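You operate a simulated robot arm through the tools that you are given. There is no shell and no other tool. Be economical: measure what you need, move in short steps, check, and stop when the job is done.

The job below is to be done with a simulated robot arm. You get a single attempt, and the scene is never put back.

JOB
Rehang the rods by handle colour: green in slot C, red in B, blue in A, yellow in D.
Fine: the lettered slots of the tall cart.

The check looks at the end state, three seconds after you hand in, the way a careful person would. Anything else that was tipped, shoved, dropped, spilled or broken makes it a failure.

ROBOT AND FRAMES
A 7-joint arm with a two-finger parallel gripper, fixed in place. Base frame: the origin is at the foot of the arm, x ahead of it, y to its left, z up. Readings come in mm, rad, newtons and seconds.
With the tool pointing down near the work surface it reaches from about 100 to 660 mm from the base axis. Its first joint turns from -2.897 to 2.897 rad. Payload 3.91 kg.
The tool frame sits at the grasp point between the pads (the TCP): z along the fingers, y along the line on which they close. The tips reach 30 mm beyond it. The gripper opens to 110 mm. The fingers are 20 mm wide and 10 mm thick; the gripper's body (48 by 112 mm) begins 55 mm behind the TCP.
Orientation is that of the tool frame in the base frame, as [roll, pitch, yaw] about the fixed x, y, z axes, in that order (R = Rz(yaw) Ry(pitch) Rx(roll)). With the fingers straight down and closing along the base's y, the tool's x points along the base's -x, its y along +y and its z along -z.

CONTROLS
- The arm moves only by the tool servo_tool. Its argument "moves" is a list that holds one entry, the list of rows, each a list of 7 numbers: the turn, a rotation vector about the tool's x, y, z in rad, then the shift along the tool's x, y, z in mm, then the gripper command, from -1 (fully open) to 1 (shut), values between in proportion. In form: [[[rx, ry, rz, dx, dy, dz, claw], ...]]. A call has 1 to 12 rows; each row shifts and turns the commanded pose from where the row before left it, along the tool's axes as they then stand. Each row takes 0.2 s and may step no farther than 50 mm and 0.15 rad from the row before; otherwise, or with a gripper value out of range, the whole call is refused. Where a pose cannot be reached the arm comes as near as it can. A force on the tool above 40 N (or 10 N above the force at the start of the call, whichever is more), or a blocked arm, ends the call early, and 0.2 s more pass. The fingers move at their own pace (about 153 mm/s each) and stop on an object; they squeeze with about 37 N. The grip force told is the motor's: it shows also when the fingers shut on nothing. Time passes only in rows, and 0.2 s behind the last, so rows that do not move let the fingers close. The reply holds the time, the measured pose of the TCP, the force on the tool along the base axes, the opening and the grip force, in the units named above and with some noise, and new pictures: "views" is both (left out), scene, wrist or none.
- Cameras (640 x 400 px; columns grow to the right, rows downward): "scene" is fixed at [400.4, -650.1, 1920.6]; the picture's right is [0.99, 0.14, 0.00], its down [0.08, -0.53, -0.84] and it looks along [-0.12, 0.83, -0.54] (base axes); focal length 336 px, centre (320, 200). "wrist" rides on the gripper at [77, 7, -114] in the tool frame; the picture's right is [-0.09, 1.00, 0.00], its down [-0.80, -0.07, -0.59] and it looks along [-0.59, -0.05, 0.80] (tool axes); focal length 270 px, centre (320, 200). There is no depth. A picture from a camera that has moved, and an enlarged one, comes with that camera's place and axes in the base frame and with its lens.
- move_column(by): slides the trunk up (or, below 0, down) by that many mm; the arm rides with it, the base frame stays. It gives what a move gives, with no picture.
- close_up(camera, box): a new picture of the part [left, top, right, bottom] of that camera's present view, enlarged. It takes no simulated time.
- close_job(): hands the job in; it is judged then, once.

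Work in short steps. Places have to be worked out from the pictures, the camera data and where the tool is seen: move nearer, look again, correct. Check each grasp and each placing, and mend what went wrong. You have 120 turns and 170 pictures in all, those below and enlarged ones among them. Open the gripper and draw the arm clear of the work before you hand the job in, unless the task says otherwise; then end with one line.

The tools are called after ">>>" as name(argument=value, ...) on one line, values as JSON. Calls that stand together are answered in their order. servo_tool: Moves the arm, as the interface text tells. Its arguments: {"type":"object","properties":{"moves":{"type":"array","items":{"type":"array","items":{"type":"array","items":{"type":"number"}}}},"views":{"type":"string","enum":["both","scene","wrist","none"]}},"required":["moves"]} The other tools are called the same way: move_column (by) slides the trunk up or down; close_up (camera, box) takes an enlarged picture of a part of a camera's view; close_job () hands the job in.

At the start:

```text
time_s: 0.0
position: [217.1, 258.4, 1438.4]
orientation: [3.14, 0.0, 3.141]
force: [0.3, -0.5, 0.2]
gripper_width: 110.1
grip_force: 0.0
trunk travel left (down, up): [-575.0, 35.0]
```

scene: 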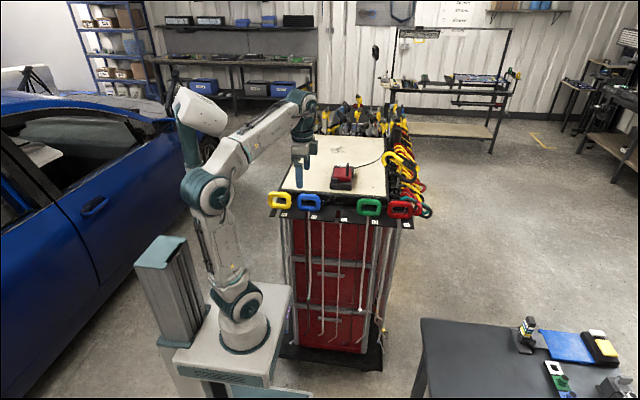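
wrist: 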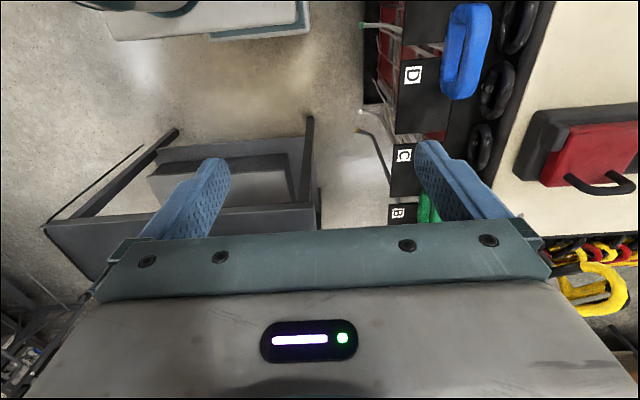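

I'll look at the rack enlarged first to see slots and labels.

>>> close_up(camera="scene", box=[255, 170, 445, 289])

>>> close_up(camera="scene", box=[255, 180, 351, 240])

>>> close_up(camera="scene", box=[345, 180, 441, 240])

```text
3.36 times, centred on (350, 230) of scene
camera zoom: at [400.4, -650.1, 1920.6], right [0.99, 0.14, 0.0], down [0.08, -0.53, -0.84], along [-0.12, 0.83, -0.54], focal length 1131 px, centre (219, 101)
```

zoom: 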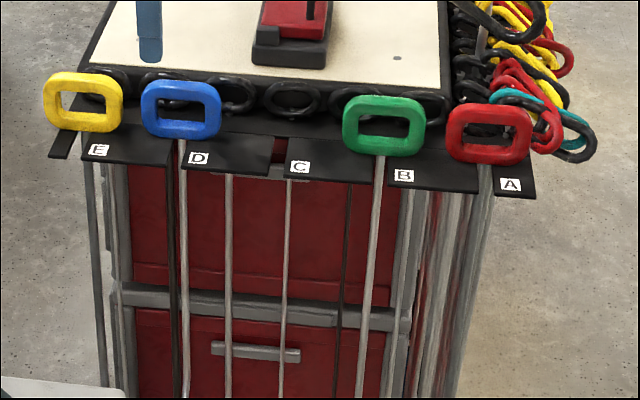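

```text
6.67 times, centred on (303, 210) of scene
camera zoom: at [400.4, -650.1, 1920.6], right [0.99, 0.14, 0.0], down [0.08, -0.53, -0.84], along [-0.12, 0.83, -0.54], focal length 2244 px, centre (433, 133)
```

zoom: 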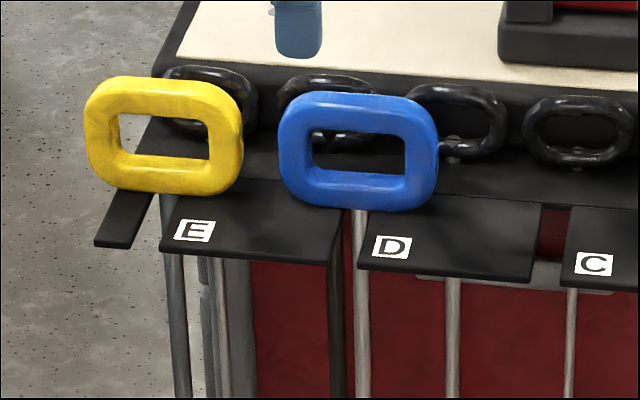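

```text
6.67 times, centred on (393, 210) of scene
camera zoom: at [400.4, -650.1, 1920.6], right [0.99, 0.14, 0.0], down [0.08, -0.53, -0.84], along [-0.12, 0.83, -0.54], focal length 2244 px, centre (-167, 133)
```

zoom: 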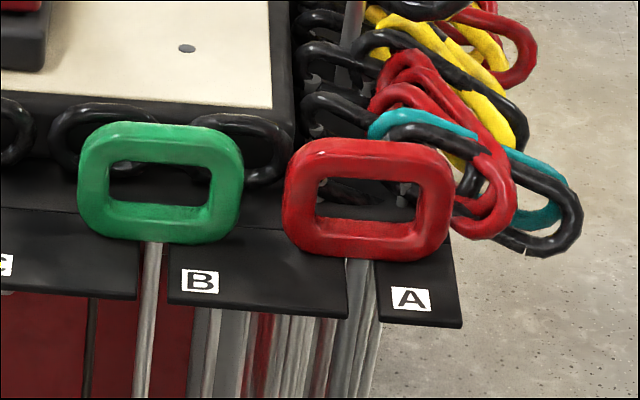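

>>> close_up(camera="scene", box=[270, 210, 430, 310])

>>> close_up(camera="scene", box=[270, 280, 430, 380])

>>> close_up(camera="wrist", box=[340, 0, 580, 150])

```text
4.00 times, centred on (350, 260) of scene
camera zoom: at [400.4, -650.1, 1920.6], right [0.99, 0.14, 0.0], down [0.08, -0.53, -0.84], along [-0.12, 0.83, -0.54], focal length 1346 px, centre (200, -40)
```

zoom: 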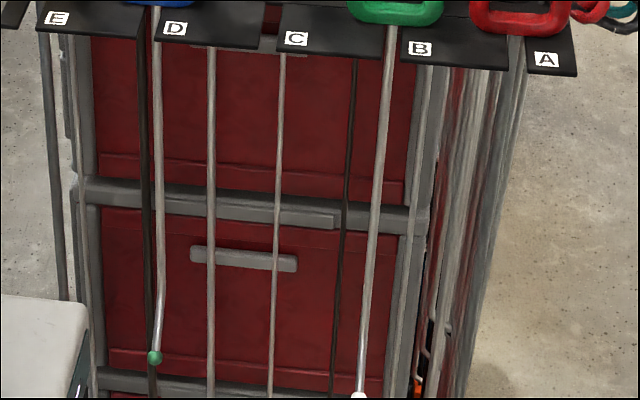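

```text
4.00 times, centred on (350, 330) of scene
camera zoom: at [400.4, -650.1, 1920.6], right [0.99, 0.14, 0.0], down [0.08, -0.53, -0.84], along [-0.12, 0.83, -0.54], focal length 1346 px, centre (200, -320)
```

zoom: 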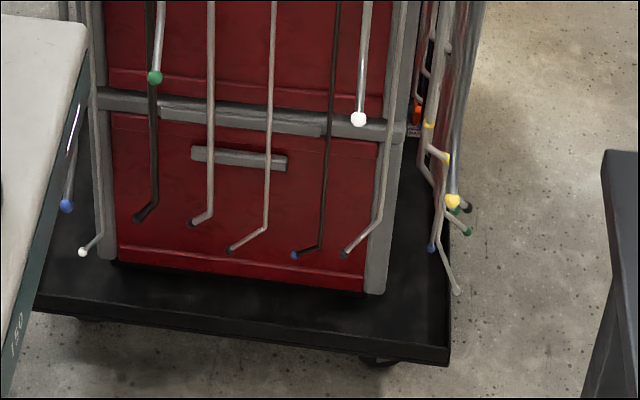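

```text
2.67 times, centred on (460, 75) of wrist
camera zoom: at [139.4, 264.4, 1553.4], right [0.09, 1.0, 0.0], down [0.8, -0.07, 0.59], along [0.59, -0.05, -0.8], focal length 721 px, centre (-53, 533)
```

zoom: 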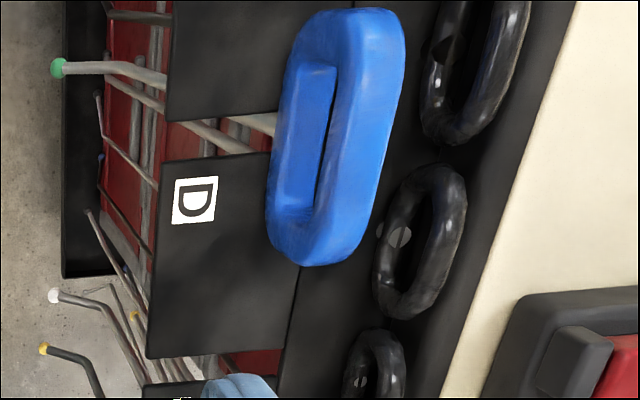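

Rods by my triangulation: slots open toward -y at x≈86(E), 201(D), 316(C), 432(B), 548(A); handles at y≈424, z≈1205 centre. Green comes first (B→C), so I move over it and look.

>>> servo_tool(moves=[[[0, 0, 0, -36, 27.7, 6.3, 0.2], [0, 0, 0, -36, 27.7, 6.3, 0.2], [0, 0, 0, -36, 27.7, 6.3, 0.2], [0, 0, 0, -36, 27.7, 6.3, 0.2], [0, 0, 0, -36, 27.7, 6.3, 0.2], [0, 0, 0, -36, 27.7, 6.3, 0.2], [0, 0, 0, 0, 0, 0, 0.2]]])

```text
time_s: 1.6
position: [416.7, 410.1, 1403.1]
orientation: [-3.14, 0.0, -3.14]
force: [0.5, 0.5, -0.1]
gripper_width: 43.9
grip_force: 0.1
out of reach, approached as far as the arm can: row 6
trunk travel left (down, up): [-575.0, 35.0]
camera wrist: at [338.5, 417.3, 1518.1], right [0.09, 1.0, 0.0], down [0.8, -0.07, 0.59], along [0.59, -0.05, -0.8], focal length 270 px, centre (320, 200)
```

scene: 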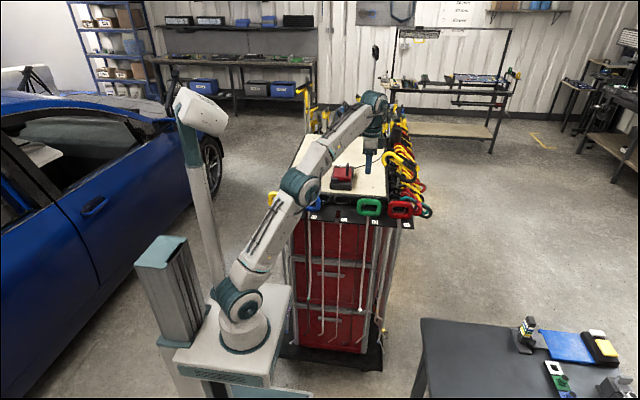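
wrist: 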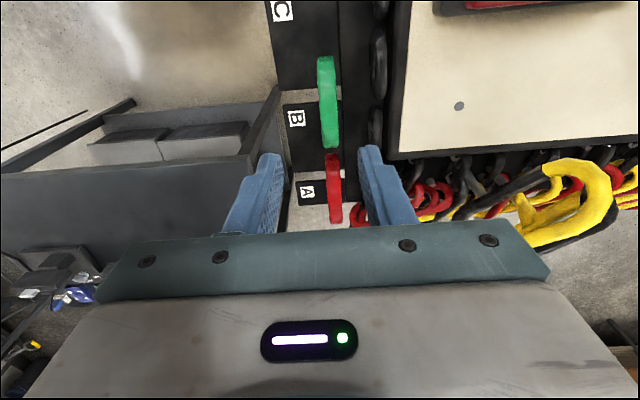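

The arm is near the edge of its reach up high; lower down and with the trunk up it gains reach. Raise the trunk fully.

>>> move_column(by=35)

```text
time_s: 2.4
position: [415.9, 409.0, 1437.7]
orientation: [-3.141, 0.002, -3.139]
force: [-0.3, 0.2, -1.0]
gripper_width: 44.2
grip_force: 0.0
trunk travel left (down, up): [-610.0, 0.0]
```

Descend straight to about z=1300 and re-look.

>>> servo_tool(moves=[[[0, 0, 0, 0, 0, 35, 0.2], [0, 0, 0, 0, 0, 35, 0.2], [0, 0, 0, 0, 0, 35, 0.2], [0, 0, 0, 0, 0, 33, 0.2], [0, 0, 0, 0, 0, 0, 0.2]]])

```text
time_s: 3.6
position: [416.0, 410.1, 1302.0]
orientation: [-3.14, 0.001, 3.141]
force: [0.5, -0.1, 0.0]
gripper_width: 44.1
grip_force: 0.1
trunk travel left (down, up): [-610.0, 0.0]
camera wrist: at [337.4, 416.2, 1416.1], right [0.09, 1.0, 0.0], down [0.8, -0.07, 0.6], along [0.59, -0.05, -0.8], focal length 270 px, centre (320, 200)
```

scene: 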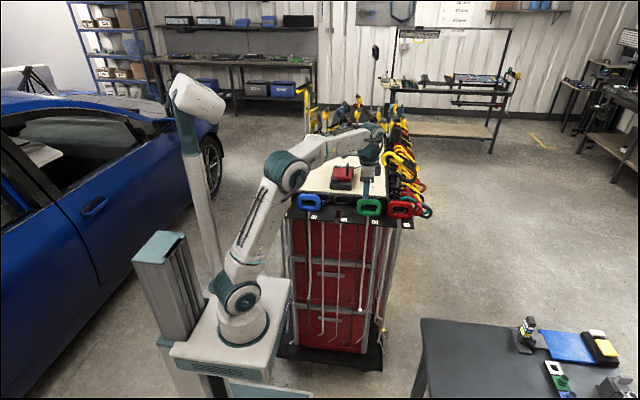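
wrist: 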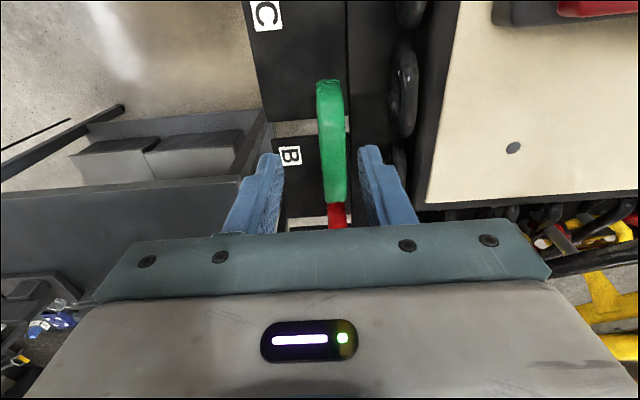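

Green top bar seems centred at about (430, 418), 21 mm thick. Move above it and lower a little.

>>> servo_tool(moves=[[[0, 0, 0, -7, 4, 10, 0.2], [0, 0, 0, -7, 4, 12, 0.2], [0, 0, 0, 0, 0, 0, 0.2]]])

>>> close_up(camera="scene", box=[330, 170, 426, 230])

```text
time_s: 4.4
position: [429.5, 418.0, 1278.5]
orientation: [-3.141, -0.002, -3.141]
force: [0.1, 0.5, 0.2]
gripper_width: 43.7
grip_force: 0.0
trunk travel left (down, up): [-610.0, 0.0]
camera wrist: at [351.8, 424.8, 1394.3], right [0.09, 1.0, 0.0], down [0.8, -0.07, 0.59], along [0.59, -0.05, -0.8], focal length 270 px, centre (320, 200)
```

scene: 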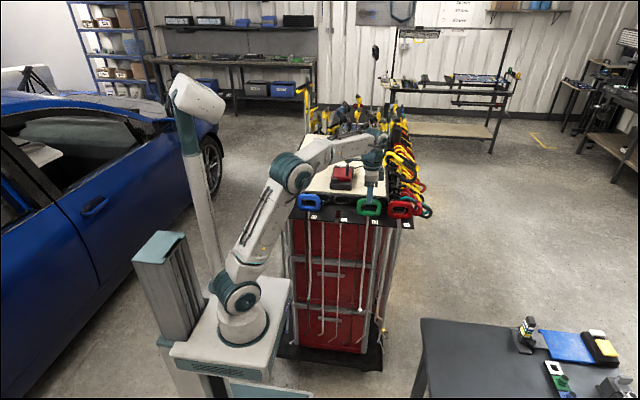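
wrist: 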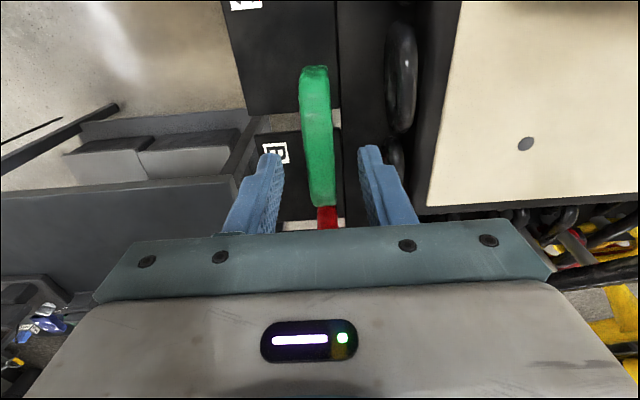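

```text
6.67 times, centred on (378, 200) of scene
camera zoom: at [400.4, -650.1, 1920.6], right [0.99, 0.14, 0.0], down [0.08, -0.53, -0.84], along [-0.12, 0.83, -0.54], focal length 2244 px, centre (-67, 200)
```

zoom: 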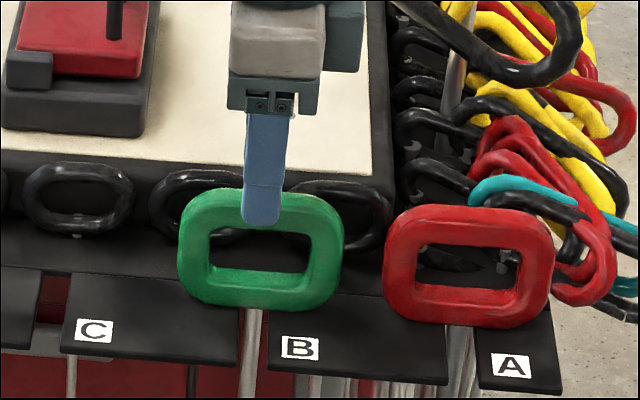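

Fingertip is centred on the handle in both views. Descend 38 mm to straddle the top bar, then check.

>>> servo_tool(moves=[[[0, 0, 0, 0, 0, 13, 0.2], [0, 0, 0, 0, 0, 13, 0.2], [0, 0, 0, 0, 0, 12, 0.2], [0, 0, 0, 0, 0, 0, 0.2]]], views="wrist")

>>> close_up(camera="scene", box=[330, 170, 426, 230])

```text
time_s: 5.4
position: [428.8, 417.2, 1240.2]
orientation: [3.14, -0.001, -3.141]
force: [0.5, -0.2, -0.5]
gripper_width: 43.8
grip_force: 0.0
trunk travel left (down, up): [-610.0, 0.0]
camera wrist: at [351.1, 424.7, 1356.0], right [0.09, 1.0, 0.0], down [0.8, -0.07, 0.59], along [0.59, -0.05, -0.8], focal length 270 px, centre (320, 200)
```

wrist: 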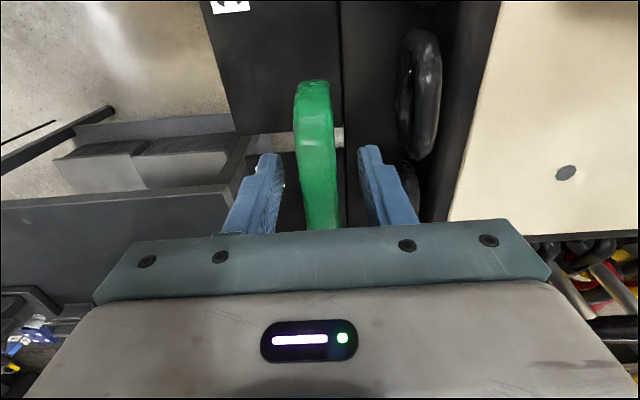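

```text
6.67 times, centred on (378, 200) of scene
camera zoom: at [400.4, -650.1, 1920.6], right [0.99, 0.14, 0.0], down [0.08, -0.53, -0.84], along [-0.12, 0.83, -0.54], focal length 2244 px, centre (-67, 200)
```

zoom: 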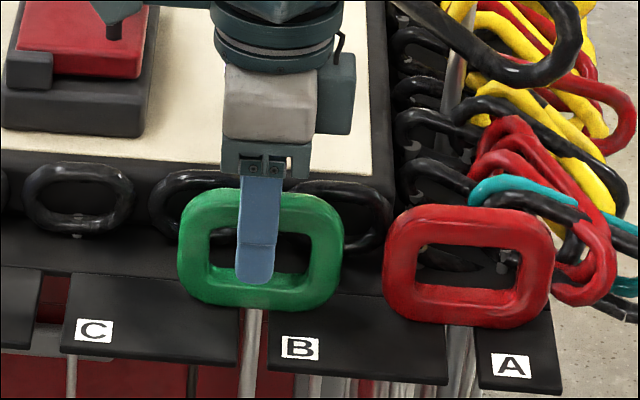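

Fingers straddle the bar and nothing else. Close.

>>> servo_tool(moves=[[[0, 0, 0, 0, 0, 0, 1], [0, 0, 0, 0, 0, 0, 1], [0, 0, 0, 0, 0, 0, 1]]], views="none")

```text
time_s: 6.2
position: [428.3, 418.3, 1241.2]
orientation: [-3.14, 0.001, 3.14]
force: [0.5, -1.1, -0.3]
gripper_width: 17.8
grip_force: 36.7
trunk travel left (down, up): [-610.0, 0.0]
```

Gripped at 17.8 mm. Lift 15 mm.

>>> servo_tool(moves=[[[0, 0, 0, 0, 0, -5, 1], [0, 0, 0, 0, 0, -5, 1], [0, 0, 0, 0, 0, -5, 1], [0, 0, 0, 0, 0, 0, 1]]])

>>> close_up(camera="scene", box=[330, 170, 426, 230])

```text
time_s: 7.2
position: [429.6, 417.7, 1255.7]
orientation: [3.142, 0.0, -3.139]
force: [0.2, -0.2, -3.6]
gripper_width: 17.8
grip_force: 36.8
trunk travel left (down, up): [-610.0, 0.0]
camera wrist: at [351.5, 424.2, 1370.4], right [0.09, 1.0, 0.0], down [0.8, -0.07, 0.59], along [0.59, -0.05, -0.8], focal length 270 px, centre (320, 200)
```

scene: 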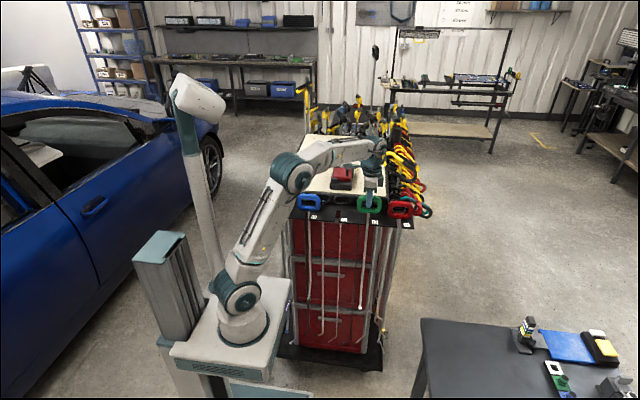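
wrist: 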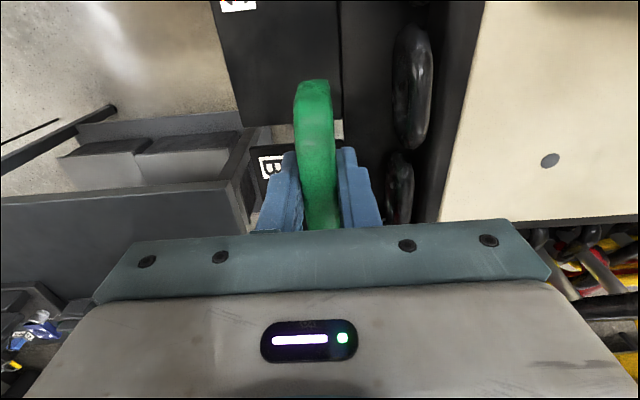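

```text
6.67 times, centred on (378, 200) of scene
camera zoom: at [400.4, -650.1, 1920.6], right [0.99, 0.14, 0.0], down [0.08, -0.53, -0.84], along [-0.12, 0.83, -0.54], focal length 2244 px, centre (-67, 200)
```

zoom: 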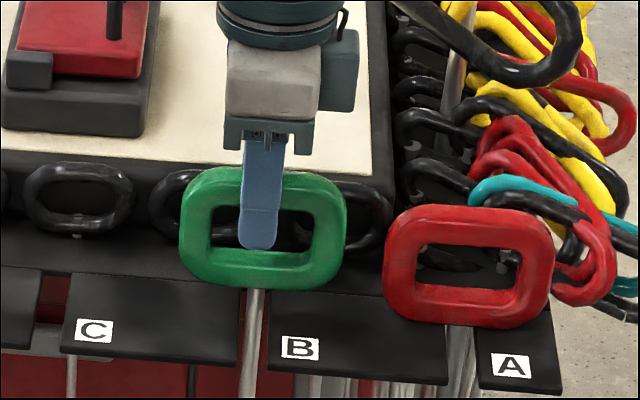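

Green hangs freely (3.5 N). Pull it forward 90 mm out of slot B.

>>> servo_tool(moves=[[[0, 0, 0, 0, -15, 0, 1], [0, 0, 0, 0, -15, 0, 1], [0, 0, 0, 0, -15, 0, 1], [0, 0, 0, 0, -15, 0, 1], [0, 0, 0, 0, -15, 0, 1], [0, 0, 0, 0, -15, 0, 1], [0, 0, 0, 0, 0, 0, 1]]])

>>> close_up(camera="scene", box=[270, 180, 430, 280])

>>> close_up(camera="scene", box=[270, 280, 430, 380])

```text
time_s: 8.8
position: [428.3, 328.2, 1255.5]
orientation: [-3.141, -0.001, -3.141]
force: [-0.7, -0.7, -3.4]
gripper_width: 17.7
grip_force: 36.8
trunk travel left (down, up): [-610.0, 0.0]
camera wrist: at [351.9, 334.6, 1370.5], right [0.09, 1.0, 0.0], down [0.8, -0.07, 0.59], along [0.59, -0.05, -0.8], focal length 270 px, centre (320, 200)
```

scene: 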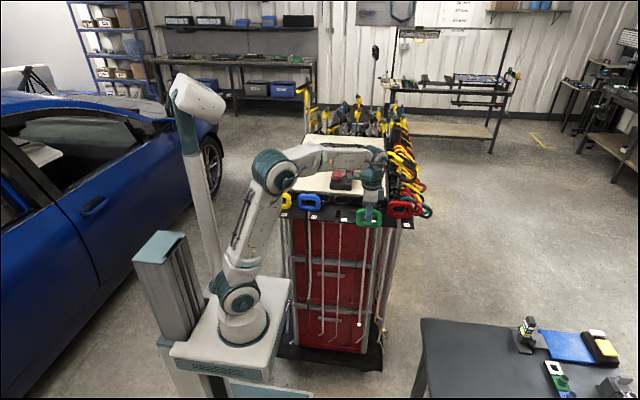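
wrist: 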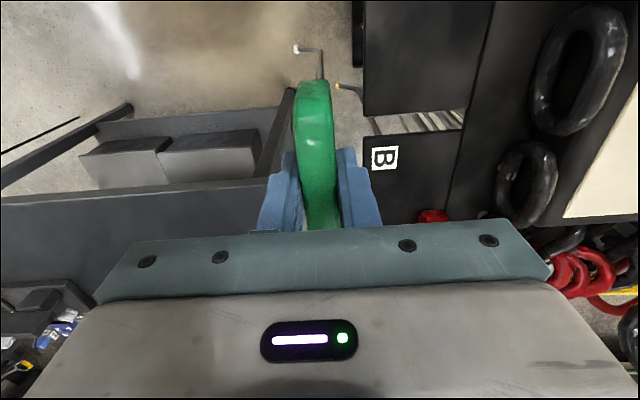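

```text
4.00 times, centred on (350, 230) of scene
camera zoom: at [400.4, -650.1, 1920.6], right [0.99, 0.14, 0.0], down [0.08, -0.53, -0.84], along [-0.12, 0.83, -0.54], focal length 1346 px, centre (200, 80)
```

zoom: 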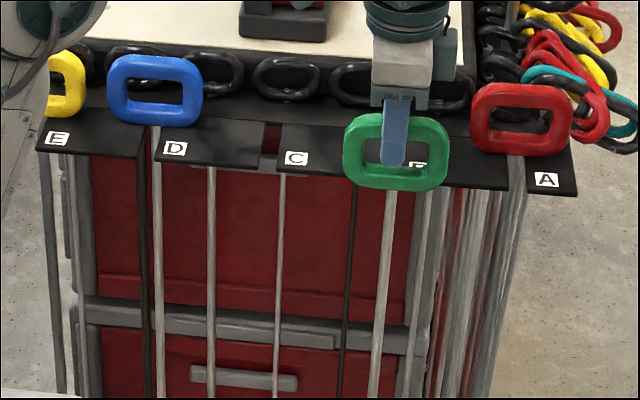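

```text
4.00 times, centred on (350, 330) of scene
camera zoom: at [400.4, -650.1, 1920.6], right [0.99, 0.14, 0.0], down [0.08, -0.53, -0.84], along [-0.12, 0.83, -0.54], focal length 1346 px, centre (200, -320)
```

zoom: 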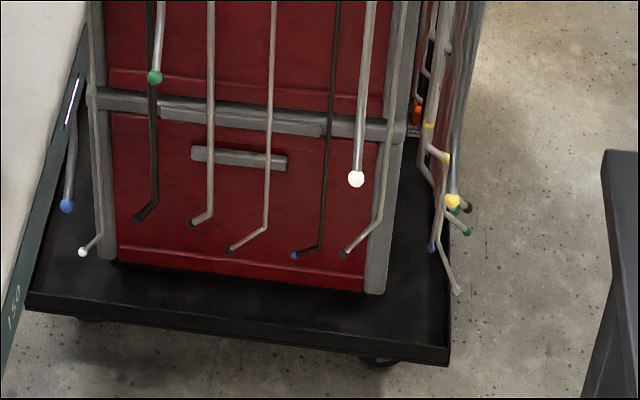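

Out clean. Move 115 mm in -x to in front of slot C.

>>> servo_tool(moves=[[[0, 0, 0, 14, 0, 0, 1], [0, 0, 0, 14.5, 0, 0, 1], [0, 0, 0, 14.5, 0, 0, 1], [0, 0, 0, 14.5, 0, 0, 1], [0, 0, 0, 14.5, 0, 0, 1], [0, 0, 0, 14.5, 0, 0, 1], [0, 0, 0, 14.5, 0, 0, 1], [0, 0, 0, 14, 0, 0, 1], [0, 0, 0, 0, 0, 0, 1], [0, 0, 0, 0, 0, 0, 1]]])

>>> close_up(camera="scene", box=[290, 190, 386, 250])

>>> close_up(camera="wrist", box=[240, 20, 480, 170])

```text
time_s: 11.0
position: [314.8, 328.0, 1255.2]
orientation: [3.141, -0.001, -3.141]
force: [0.3, -0.3, -3.5]
gripper_width: 18.1
grip_force: 37.5
trunk travel left (down, up): [-610.0, 0.0]
camera wrist: at [236.8, 334.5, 1370.4], right [0.09, 1.0, 0.0], down [0.8, -0.07, 0.59], along [0.59, -0.05, -0.8], focal length 270 px, centre (320, 200)
```

scene: 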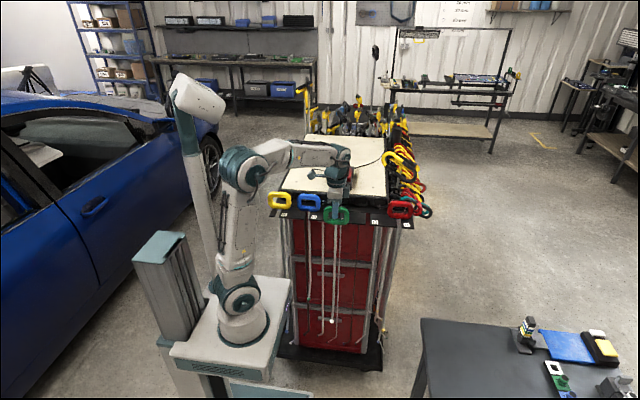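
wrist: 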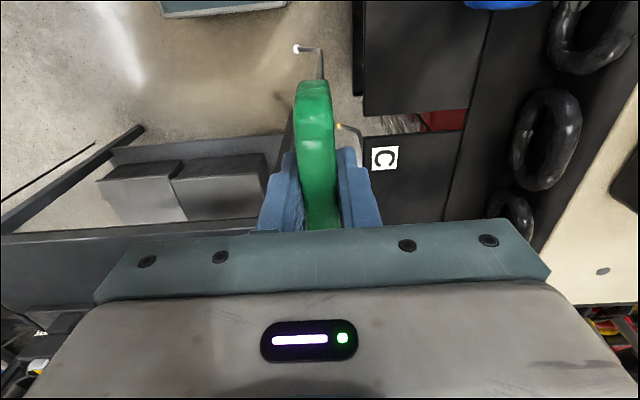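

```text
6.67 times, centred on (338, 220) of scene
camera zoom: at [400.4, -650.1, 1920.6], right [0.99, 0.14, 0.0], down [0.08, -0.53, -0.84], along [-0.12, 0.83, -0.54], focal length 2244 px, centre (200, 67)
```

zoom: 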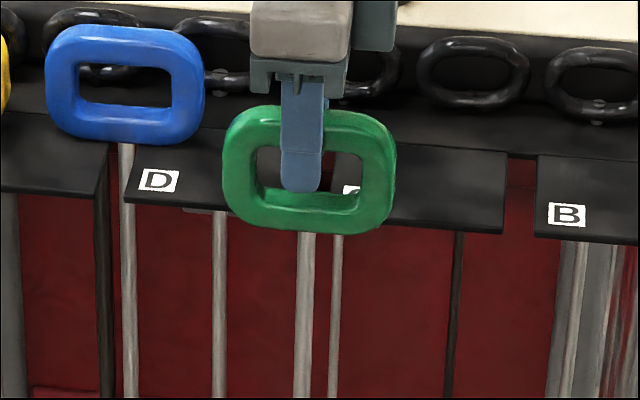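

```text
2.67 times, centred on (360, 95) of wrist
camera zoom: at [236.8, 334.5, 1370.4], right [0.09, 1.0, 0.0], down [0.8, -0.07, 0.59], along [0.59, -0.05, -0.8], focal length 721 px, centre (213, 480)
```

zoom: 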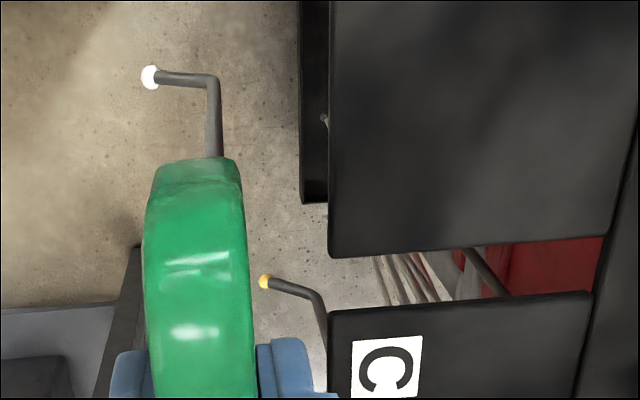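

The wrist view of slot C's gap matches exactly what slot B's looked like when green came out. Slide in +90 mm.

>>> servo_tool(moves=[[[0, 0, 0, 0, 10, 0, 1], [0, 0, 0, 0, 10, 0, 1], [0, 0, 0, 0, 10, 0, 1], [0, 0, 0, 0, 10, 0, 1], [0, 0, 0, 0, 10, 0, 1], [0, 0, 0, 0, 10, 0, 1], [0, 0, 0, 0, 10, 0, 1], [0, 0, 0, 0, 10, 0, 1], [0, 0, 0, 0, 9, 0, 1], [0, 0, 0, 0, 0, 0, 1]]])

>>> close_up(camera="scene", box=[290, 190, 386, 250])

```text
time_s: 13.2
position: [314.1, 416.3, 1256.1]
orientation: [3.141, 0.001, -3.138]
force: [-0.3, 0.5, -3.9]
gripper_width: 17.6
grip_force: 36.9
trunk travel left (down, up): [-610.0, 0.0]
camera wrist: at [236.5, 423.4, 1370.9], right [0.09, 1.0, 0.0], down [0.8, -0.07, 0.59], along [0.59, -0.05, -0.8], focal length 270 px, centre (320, 200)
```

scene: 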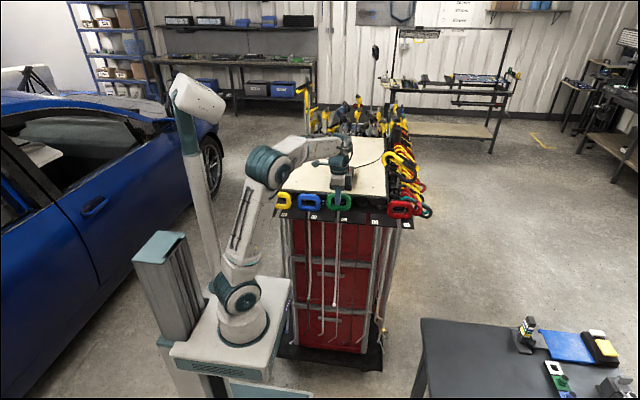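
wrist: 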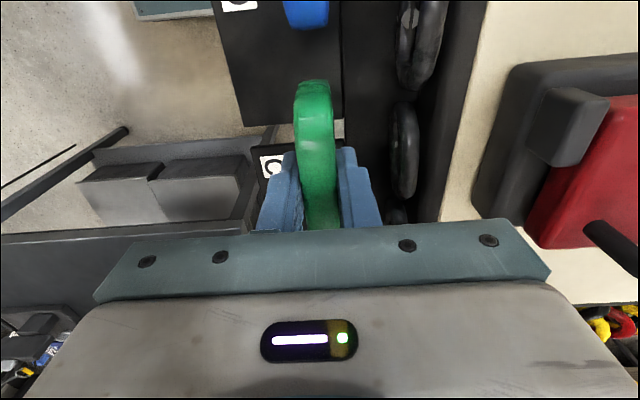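

```text
6.67 times, centred on (338, 220) of scene
camera zoom: at [400.4, -650.1, 1920.6], right [0.99, 0.14, 0.0], down [0.08, -0.53, -0.84], along [-0.12, 0.83, -0.54], focal length 2244 px, centre (200, 67)
```

zoom: 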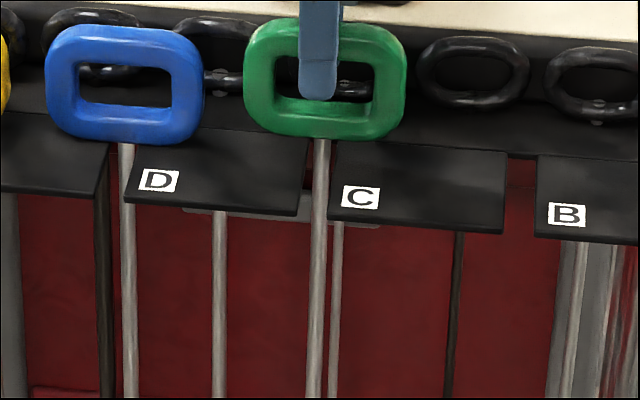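

Green's stem is centred in slot C. Lower it 15 mm onto the plate, then open to the straddle width.

>>> servo_tool(moves=[[[0, 0, 0, 0, 0, 5, 1], [0, 0, 0, 0, 0, 5, 1], [0, 0, 0, 0, 0, 4, 1], [0, 0, 0, 0, 0, 0, 1], [0, 0, 0, 0, 0, 0, 0.2], [0, 0, 0, 0, 0, 0, 0.2]]], views="wrist")

>>> close_up(camera="scene", box=[290, 190, 386, 250])

```text
time_s: 14.6
position: [313.7, 416.6, 1241.9]
orientation: [-3.14, 0.0, -3.139]
force: [0.1, 0.4, -0.3]
gripper_width: 44.0
grip_force: 0.0
trunk travel left (down, up): [-610.0, 0.0]
camera wrist: at [236.6, 422.9, 1357.0], right [0.09, 1.0, 0.0], down [0.8, -0.07, 0.59], along [0.59, -0.05, -0.8], focal length 270 px, centre (320, 200)
```

wrist: 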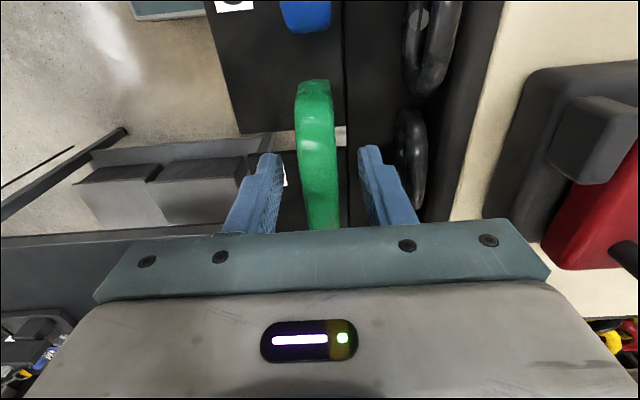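

```text
6.67 times, centred on (338, 220) of scene
camera zoom: at [400.4, -650.1, 1920.6], right [0.99, 0.14, 0.0], down [0.08, -0.53, -0.84], along [-0.12, 0.83, -0.54], focal length 2244 px, centre (200, 67)
```

zoom: 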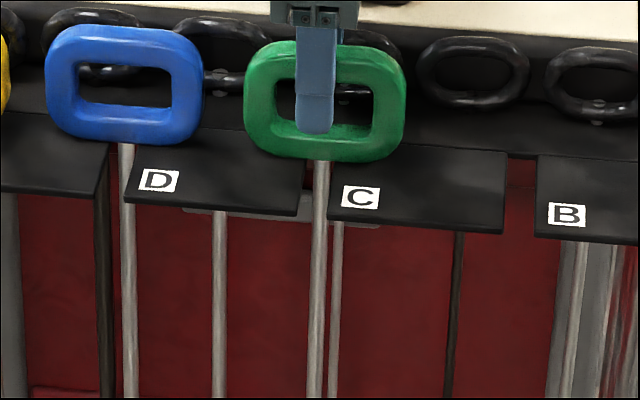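

Green is seated in C. Rise and travel toward red in A.

>>> servo_tool(moves=[[[0, 0, 0, 0, 0, -25, 0.2], [0, 0, 0, 0, 0, -20, 0.2], [0, 0, 0, -40, -3, 0, 0.2], [0, 0, 0, -40, -3, 0, 0.2], [0, 0, 0, -40, -2, 0, 0.2], [0, 0, 0, -40, -2, 0, 0.2], [0, 0, 0, -35, 0, 0, 0.2], [0, 0, 0, -25, 0, 0, 0.2], [0, 0, 0, 0, 0, 0, 0.2]]])

>>> close_up(camera="scene", box=[350, 170, 446, 230])

```text
time_s: 16.6
position: [534.8, 406.8, 1287.1]
orientation: [3.141, -0.001, -3.14]
force: [-0.6, -0.7, 0.8]
gripper_width: 44.2
grip_force: 0.1
trunk travel left (down, up): [-610.0, 0.0]
camera wrist: at [457.0, 413.0, 1401.8], right [0.09, 1.0, 0.0], down [0.8, -0.07, 0.6], along [0.59, -0.05, -0.8], focal length 270 px, centre (320, 200)
```

scene: 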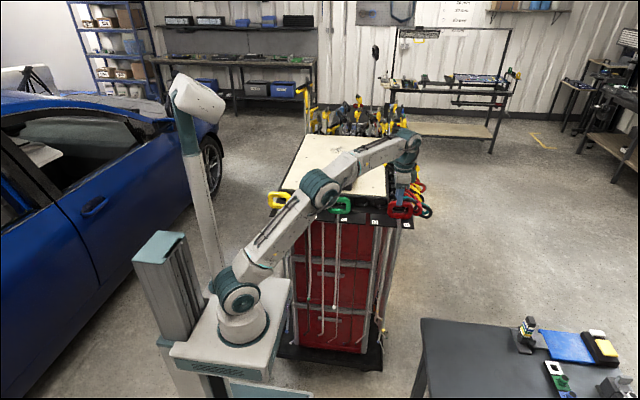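
wrist: 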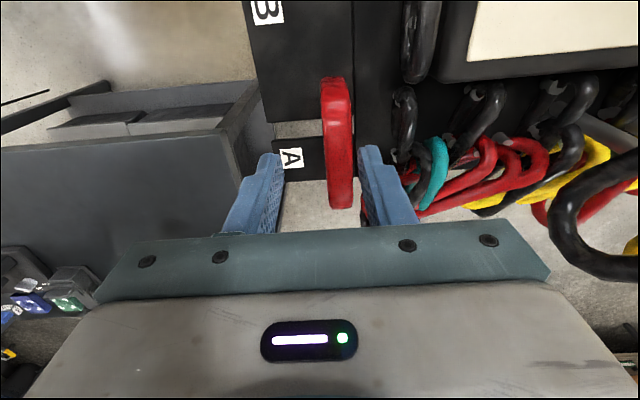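

```text
6.67 times, centred on (398, 200) of scene
camera zoom: at [400.4, -650.1, 1920.6], right [0.99, 0.14, 0.0], down [0.08, -0.53, -0.84], along [-0.12, 0.83, -0.54], focal length 2244 px, centre (-200, 200)
```

zoom: 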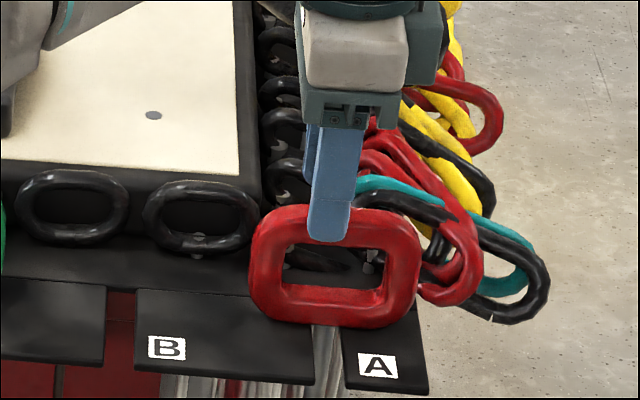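

Red bar centre about (547, 418). Shift to (541, 418) with a slightly narrower opening and descend half way for a check.

>>> servo_tool(moves=[[[0, 0, 0, -7, 11, 0, 0.3], [0, 0, 0, 0, 0, 12, 0.3], [0, 0, 0, 0, 0, 10, 0.3], [0, 0, 0, 0, 0, 0, 0.3]]])

>>> close_up(camera="scene", box=[350, 170, 446, 230])

```text
time_s: 17.3
position: [543.8, 419.2, 1278.2]
orientation: [3.128, 0.013, 3.14]
force: [-1.2, -1.3, 0.5]
gripper_width: 37.0
grip_force: 0.1
trunk travel left (down, up): [-610.0, 0.0]
stopped in row 3: the force on the tool passed its limit (the readings are from after the stop); the commanded pose is now the measured one
camera wrist: at [464.0, 424.0, 1392.1], right [0.09, 1.0, 0.01], down [0.79, -0.08, 0.61], along [0.6, -0.04, -0.8], focal length 270 px, centre (320, 200)
```

scene: 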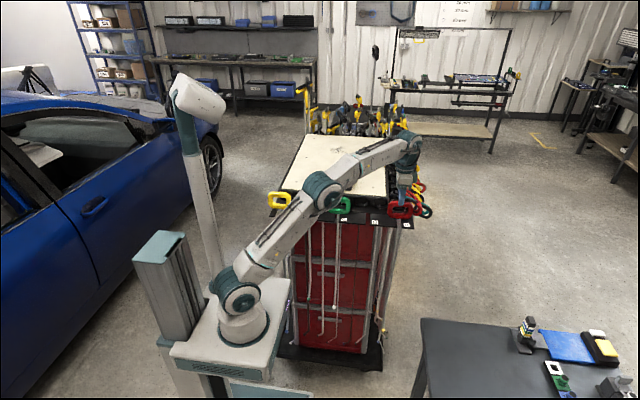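
wrist: 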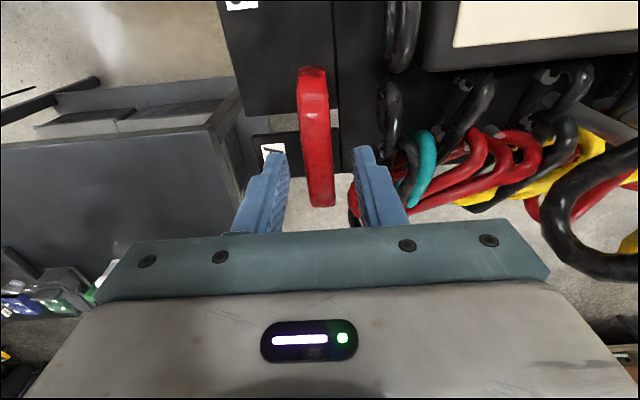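

```text
6.67 times, centred on (398, 200) of scene
camera zoom: at [400.4, -650.1, 1920.6], right [0.99, 0.14, 0.0], down [0.08, -0.53, -0.84], along [-0.12, 0.83, -0.54], focal length 2244 px, centre (-200, 200)
```

zoom: 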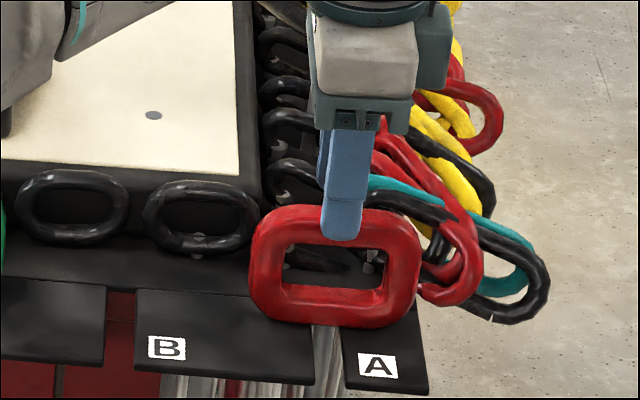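

The call stopped on force; I look closely at the rear finger and loops for contact.

>>> close_up(camera="wrist", box=[280, 90, 472, 210])

>>> close_up(camera="scene", box=[370, 120, 450, 170])

>>> servo_tool(moves=[[[0, 0, 0, 0, 0, 0, 0.3]]], views="none")

```text
3.33 times, centred on (376, 150) of wrist
camera zoom: at [464.0, 424.0, 1392.1], right [0.09, 1.0, 0.01], down [0.79, -0.08, 0.61], along [0.6, -0.04, -0.8], focal length 901 px, centre (133, 367)
```

zoom: 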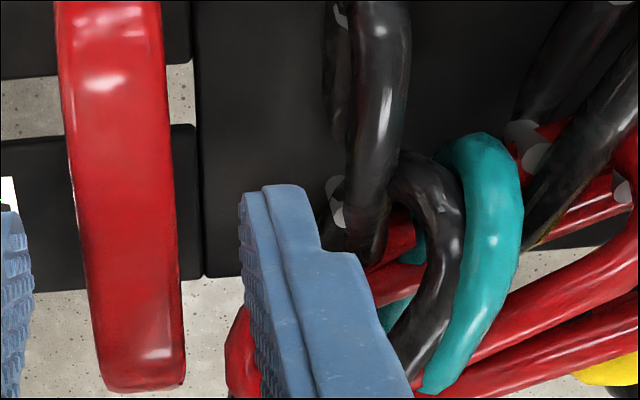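

```text
8.00 times, centred on (410, 145) of scene
camera zoom: at [400.4, -650.1, 1920.6], right [0.99, 0.14, 0.0], down [0.08, -0.53, -0.84], along [-0.12, 0.83, -0.54], focal length 2692 px, centre (-400, 640)
```

zoom: 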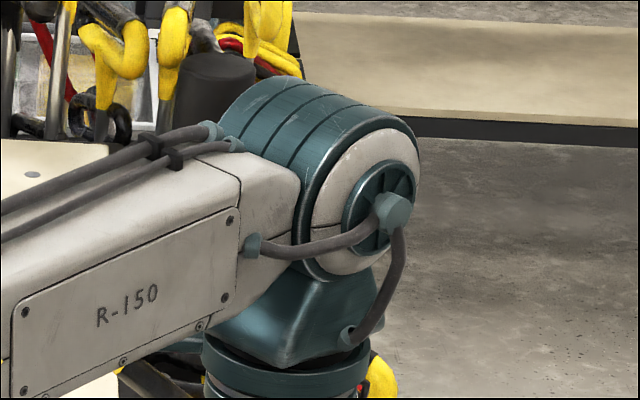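

```text
time_s: 17.7
position: [541.9, 417.9, 1279.9]
orientation: [3.128, 0.015, 3.138]
force: [0.2, -0.8, -0.9]
gripper_width: 37.8
grip_force: 0.0
trunk travel left (down, up): [-610.0, 0.0]
```

No contact is visible and force is back to zero, so it was likely the stretched arm's jerk. I'll tilt the tool 0.3 rad (wrist back toward the robot), keeping the closing line along y, to gain reach.

>>> servo_tool(moves=[[[0, -0.1, 0, 0, 0, 0, 0.3], [0, -0.1, 0, 0, 0, 0, 0.3], [0, -0.1, 0, 0, 0, 0, 0.3], [0, 0, 0, 0, 0, 0, 0.3]]])

>>> close_up(camera="scene", box=[350, 170, 446, 230])

```text
time_s: 18.7
position: [543.0, 417.5, 1279.1]
orientation: [3.126, 0.319, 3.137]
force: [0.3, -0.8, 0.7]
gripper_width: 37.9
grip_force: 0.1
trunk travel left (down, up): [-610.0, 0.0]
camera wrist: at [433.5, 423.7, 1364.4], right [0.08, 1.0, 0.04], down [0.58, -0.08, 0.81], along [0.81, -0.04, -0.58], focal length 270 px, centre (320, 200)
```

scene: 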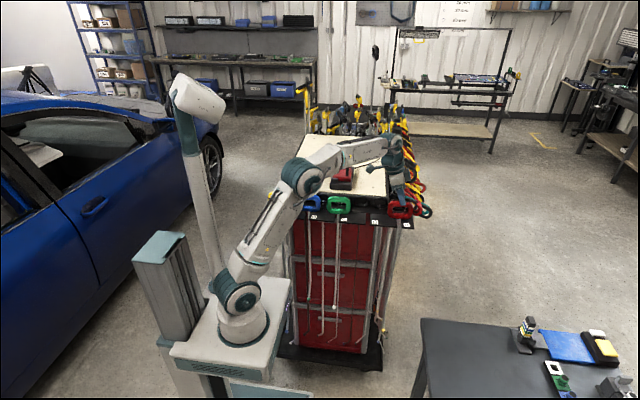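
wrist: 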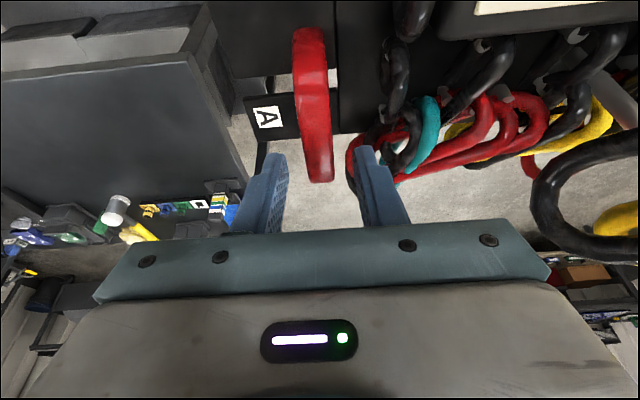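

```text
6.67 times, centred on (398, 200) of scene
camera zoom: at [400.4, -650.1, 1920.6], right [0.99, 0.14, 0.0], down [0.08, -0.53, -0.84], along [-0.12, 0.83, -0.54], focal length 2244 px, centre (-200, 200)
```

zoom: 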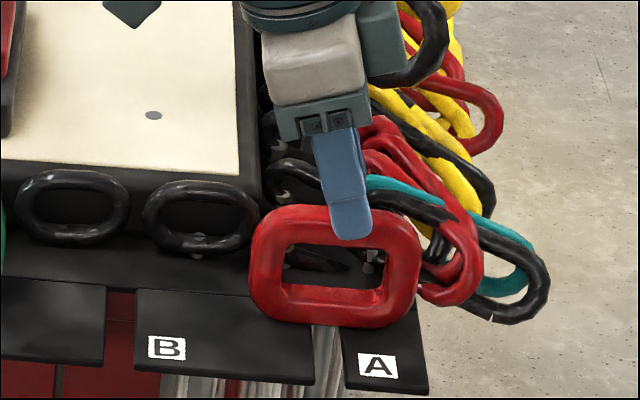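

Clear on both sides. Descend 38 mm vertically, shifting 8 mm to -x.

>>> servo_tool(moves=[[[0, 0, 0, 5, 0, 8.4, 0.3], [0, 0, 0, 5, 0, 8.4, 0.3], [0, 0, 0, 5, 0, 8.4, 0.3], [0, 0, 0, 4.5, 0, 8.4, 0.3], [0, 0, 0, 0, 0, 0, 0.3]]])

>>> close_up(camera="scene", box=[350, 170, 446, 230])

```text
time_s: 19.7
position: [536.7, 418.5, 1254.0]
orientation: [3.107, 0.337, 3.128]
force: [-1.1, -4.6, 9.7]
gripper_width: 36.2
grip_force: 0.1
trunk travel left (down, up): [-610.0, 0.0]
stopped in row 4: the force on the tool passed its limit (the readings are from after the stop); the commanded pose is now the measured one
camera wrist: at [425.7, 422.8, 1338.8], right [0.09, 0.99, 0.06], down [0.56, -0.1, 0.82], along [0.82, -0.04, -0.56], focal length 270 px, centre (320, 200)
```

scene: 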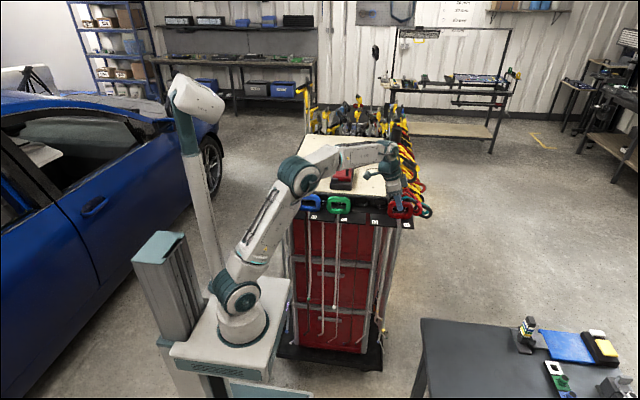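
wrist: 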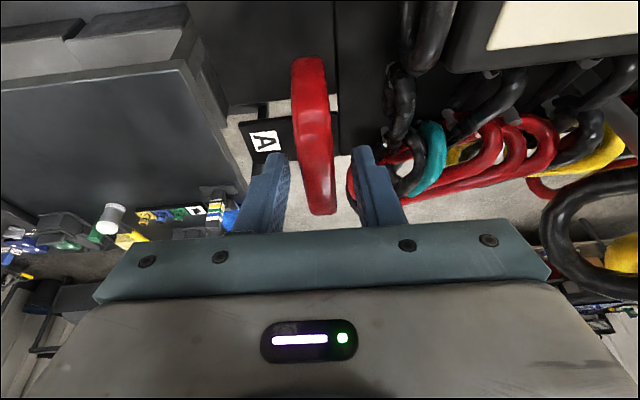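

```text
6.67 times, centred on (398, 200) of scene
camera zoom: at [400.4, -650.1, 1920.6], right [0.99, 0.14, 0.0], down [0.08, -0.53, -0.84], along [-0.12, 0.83, -0.54], focal length 2244 px, centre (-200, 200)
```

zoom: 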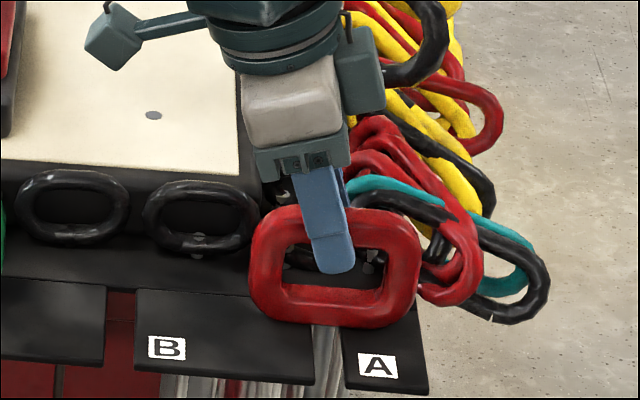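

Real contact now: 10 N up and pushing to -y, so the rear finger likely touches a side loop. Look closer.

>>> close_up(camera="wrist", box=[270, 80, 462, 200])

>>> close_up(camera="scene", box=[375, 180, 439, 220])

```text
3.33 times, centred on (366, 140) of wrist
camera zoom: at [425.7, 422.8, 1338.8], right [0.09, 0.99, 0.06], down [0.56, -0.1, 0.82], along [0.82, -0.04, -0.56], focal length 901 px, centre (167, 400)
```

zoom: 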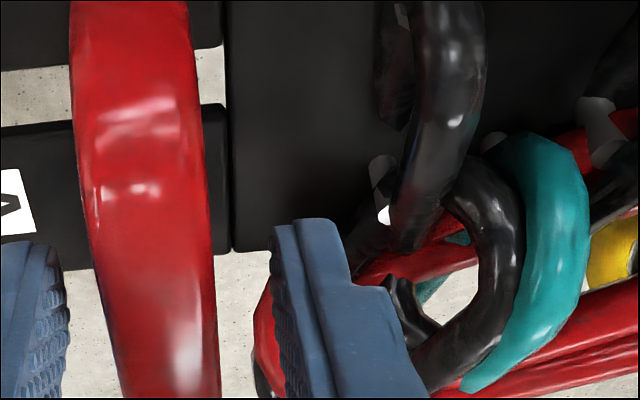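

```text
10.00 times, centred on (407, 200) of scene
camera zoom: at [400.4, -650.1, 1920.6], right [0.99, 0.14, 0.0], down [0.08, -0.53, -0.84], along [-0.12, 0.83, -0.54], focal length 3365 px, centre (-550, 200)
```

zoom: 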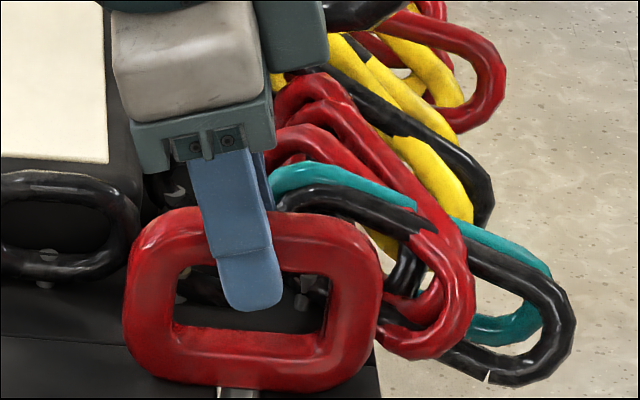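

The cause isn't obvious visually; take a static reading to see whether the contact persists.

>>> servo_tool(moves=[[[0, 0, 0, 0, 0, 0, 0.3], [0, 0, 0, 0, 0, 0, 0.3]]], views="none")

>>> close_up(camera="scene", box=[370, 150, 450, 200])

>>> close_up(camera="wrist", box=[370, 0, 640, 169])

```text
time_s: 20.3
position: [537.1, 418.0, 1255.5]
orientation: [3.108, 0.338, 3.127]
force: [0.9, -3.3, 18.7]
gripper_width: 37.3
grip_force: 0.0
trunk travel left (down, up): [-610.0, 0.0]
```

```text
8.00 times, centred on (410, 175) of scene
camera zoom: at [400.4, -650.1, 1920.6], right [0.99, 0.14, 0.0], down [0.08, -0.53, -0.84], along [-0.12, 0.83, -0.54], focal length 2692 px, centre (-400, 400)
```

zoom: 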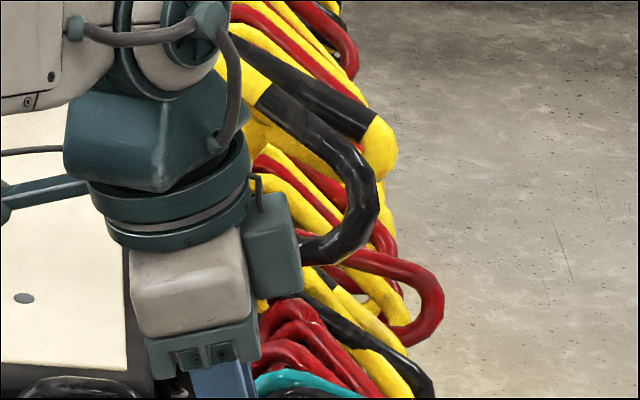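

```text
2.37 times, centred on (505, 84) of wrist
camera zoom: at [425.8, 422.3, 1338.7], right [0.09, 0.99, 0.06], down [0.56, -0.1, 0.82], along [0.82, -0.04, -0.57], focal length 640 px, centre (-118, 473)
```

zoom: 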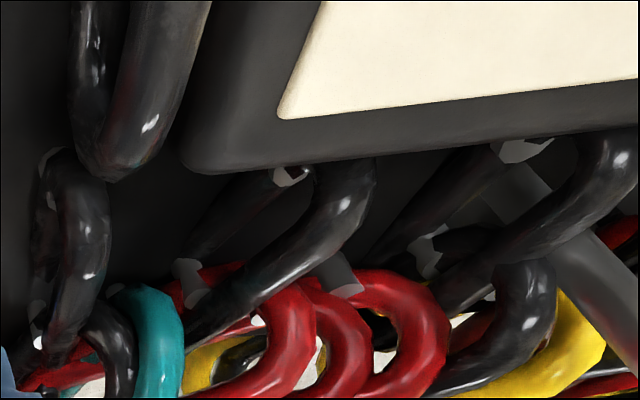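

Contact persists (19 N up). Back off upward 15 mm and read the force.

>>> servo_tool(moves=[[[0, 0, 0, -1.6, 0, -4.7, 0.3], [0, 0, 0, 0, 0, 0, 0.3]]], views="none")

>>> servo_tool(moves=[[[0, 0, 0, -1.6, 0, -4.7, 0.3], [0, 0, 0, -1.6, 0, -4.7, 0.3], [0, 0, 0, 0, 0, 0, 0.3]]])

```text
time_s: 20.9
position: [536.6, 419.0, 1255.6]
orientation: [3.114, 0.329, 3.131]
force: [-2.0, -3.7, -2.4]
gripper_width: 36.2
grip_force: 0.0
trunk travel left (down, up): [-610.0, 0.0]
```

```text
time_s: 21.7
position: [537.8, 419.0, 1266.8]
orientation: [3.111, 0.332, 3.129]
force: [0.1, -5.5, -4.3]
gripper_width: 36.1
grip_force: 0.1
trunk travel left (down, up): [-610.0, 0.0]
camera wrist: at [427.4, 423.2, 1351.3], right [0.09, 0.99, 0.06], down [0.56, -0.1, 0.82], along [0.82, -0.04, -0.57], focal length 270 px, centre (320, 200)
```

scene: 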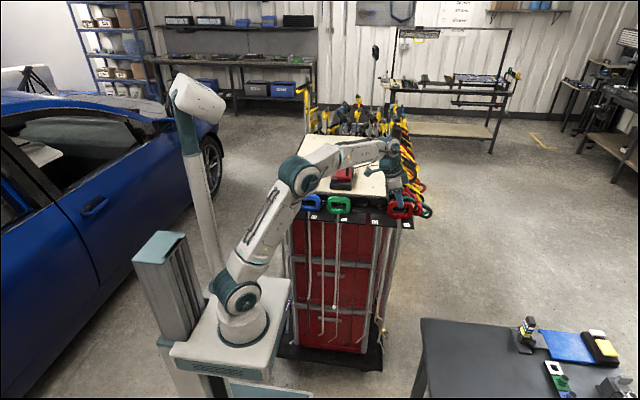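
wrist: 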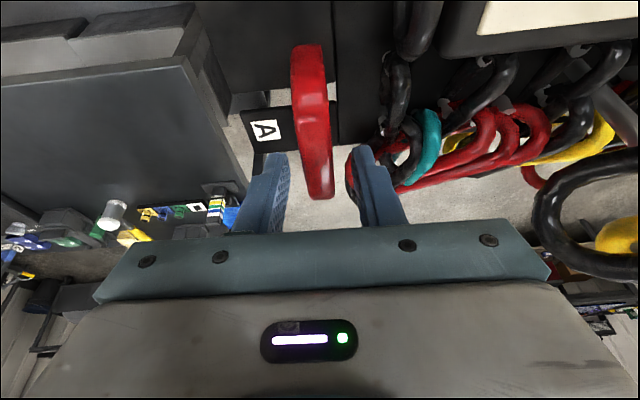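

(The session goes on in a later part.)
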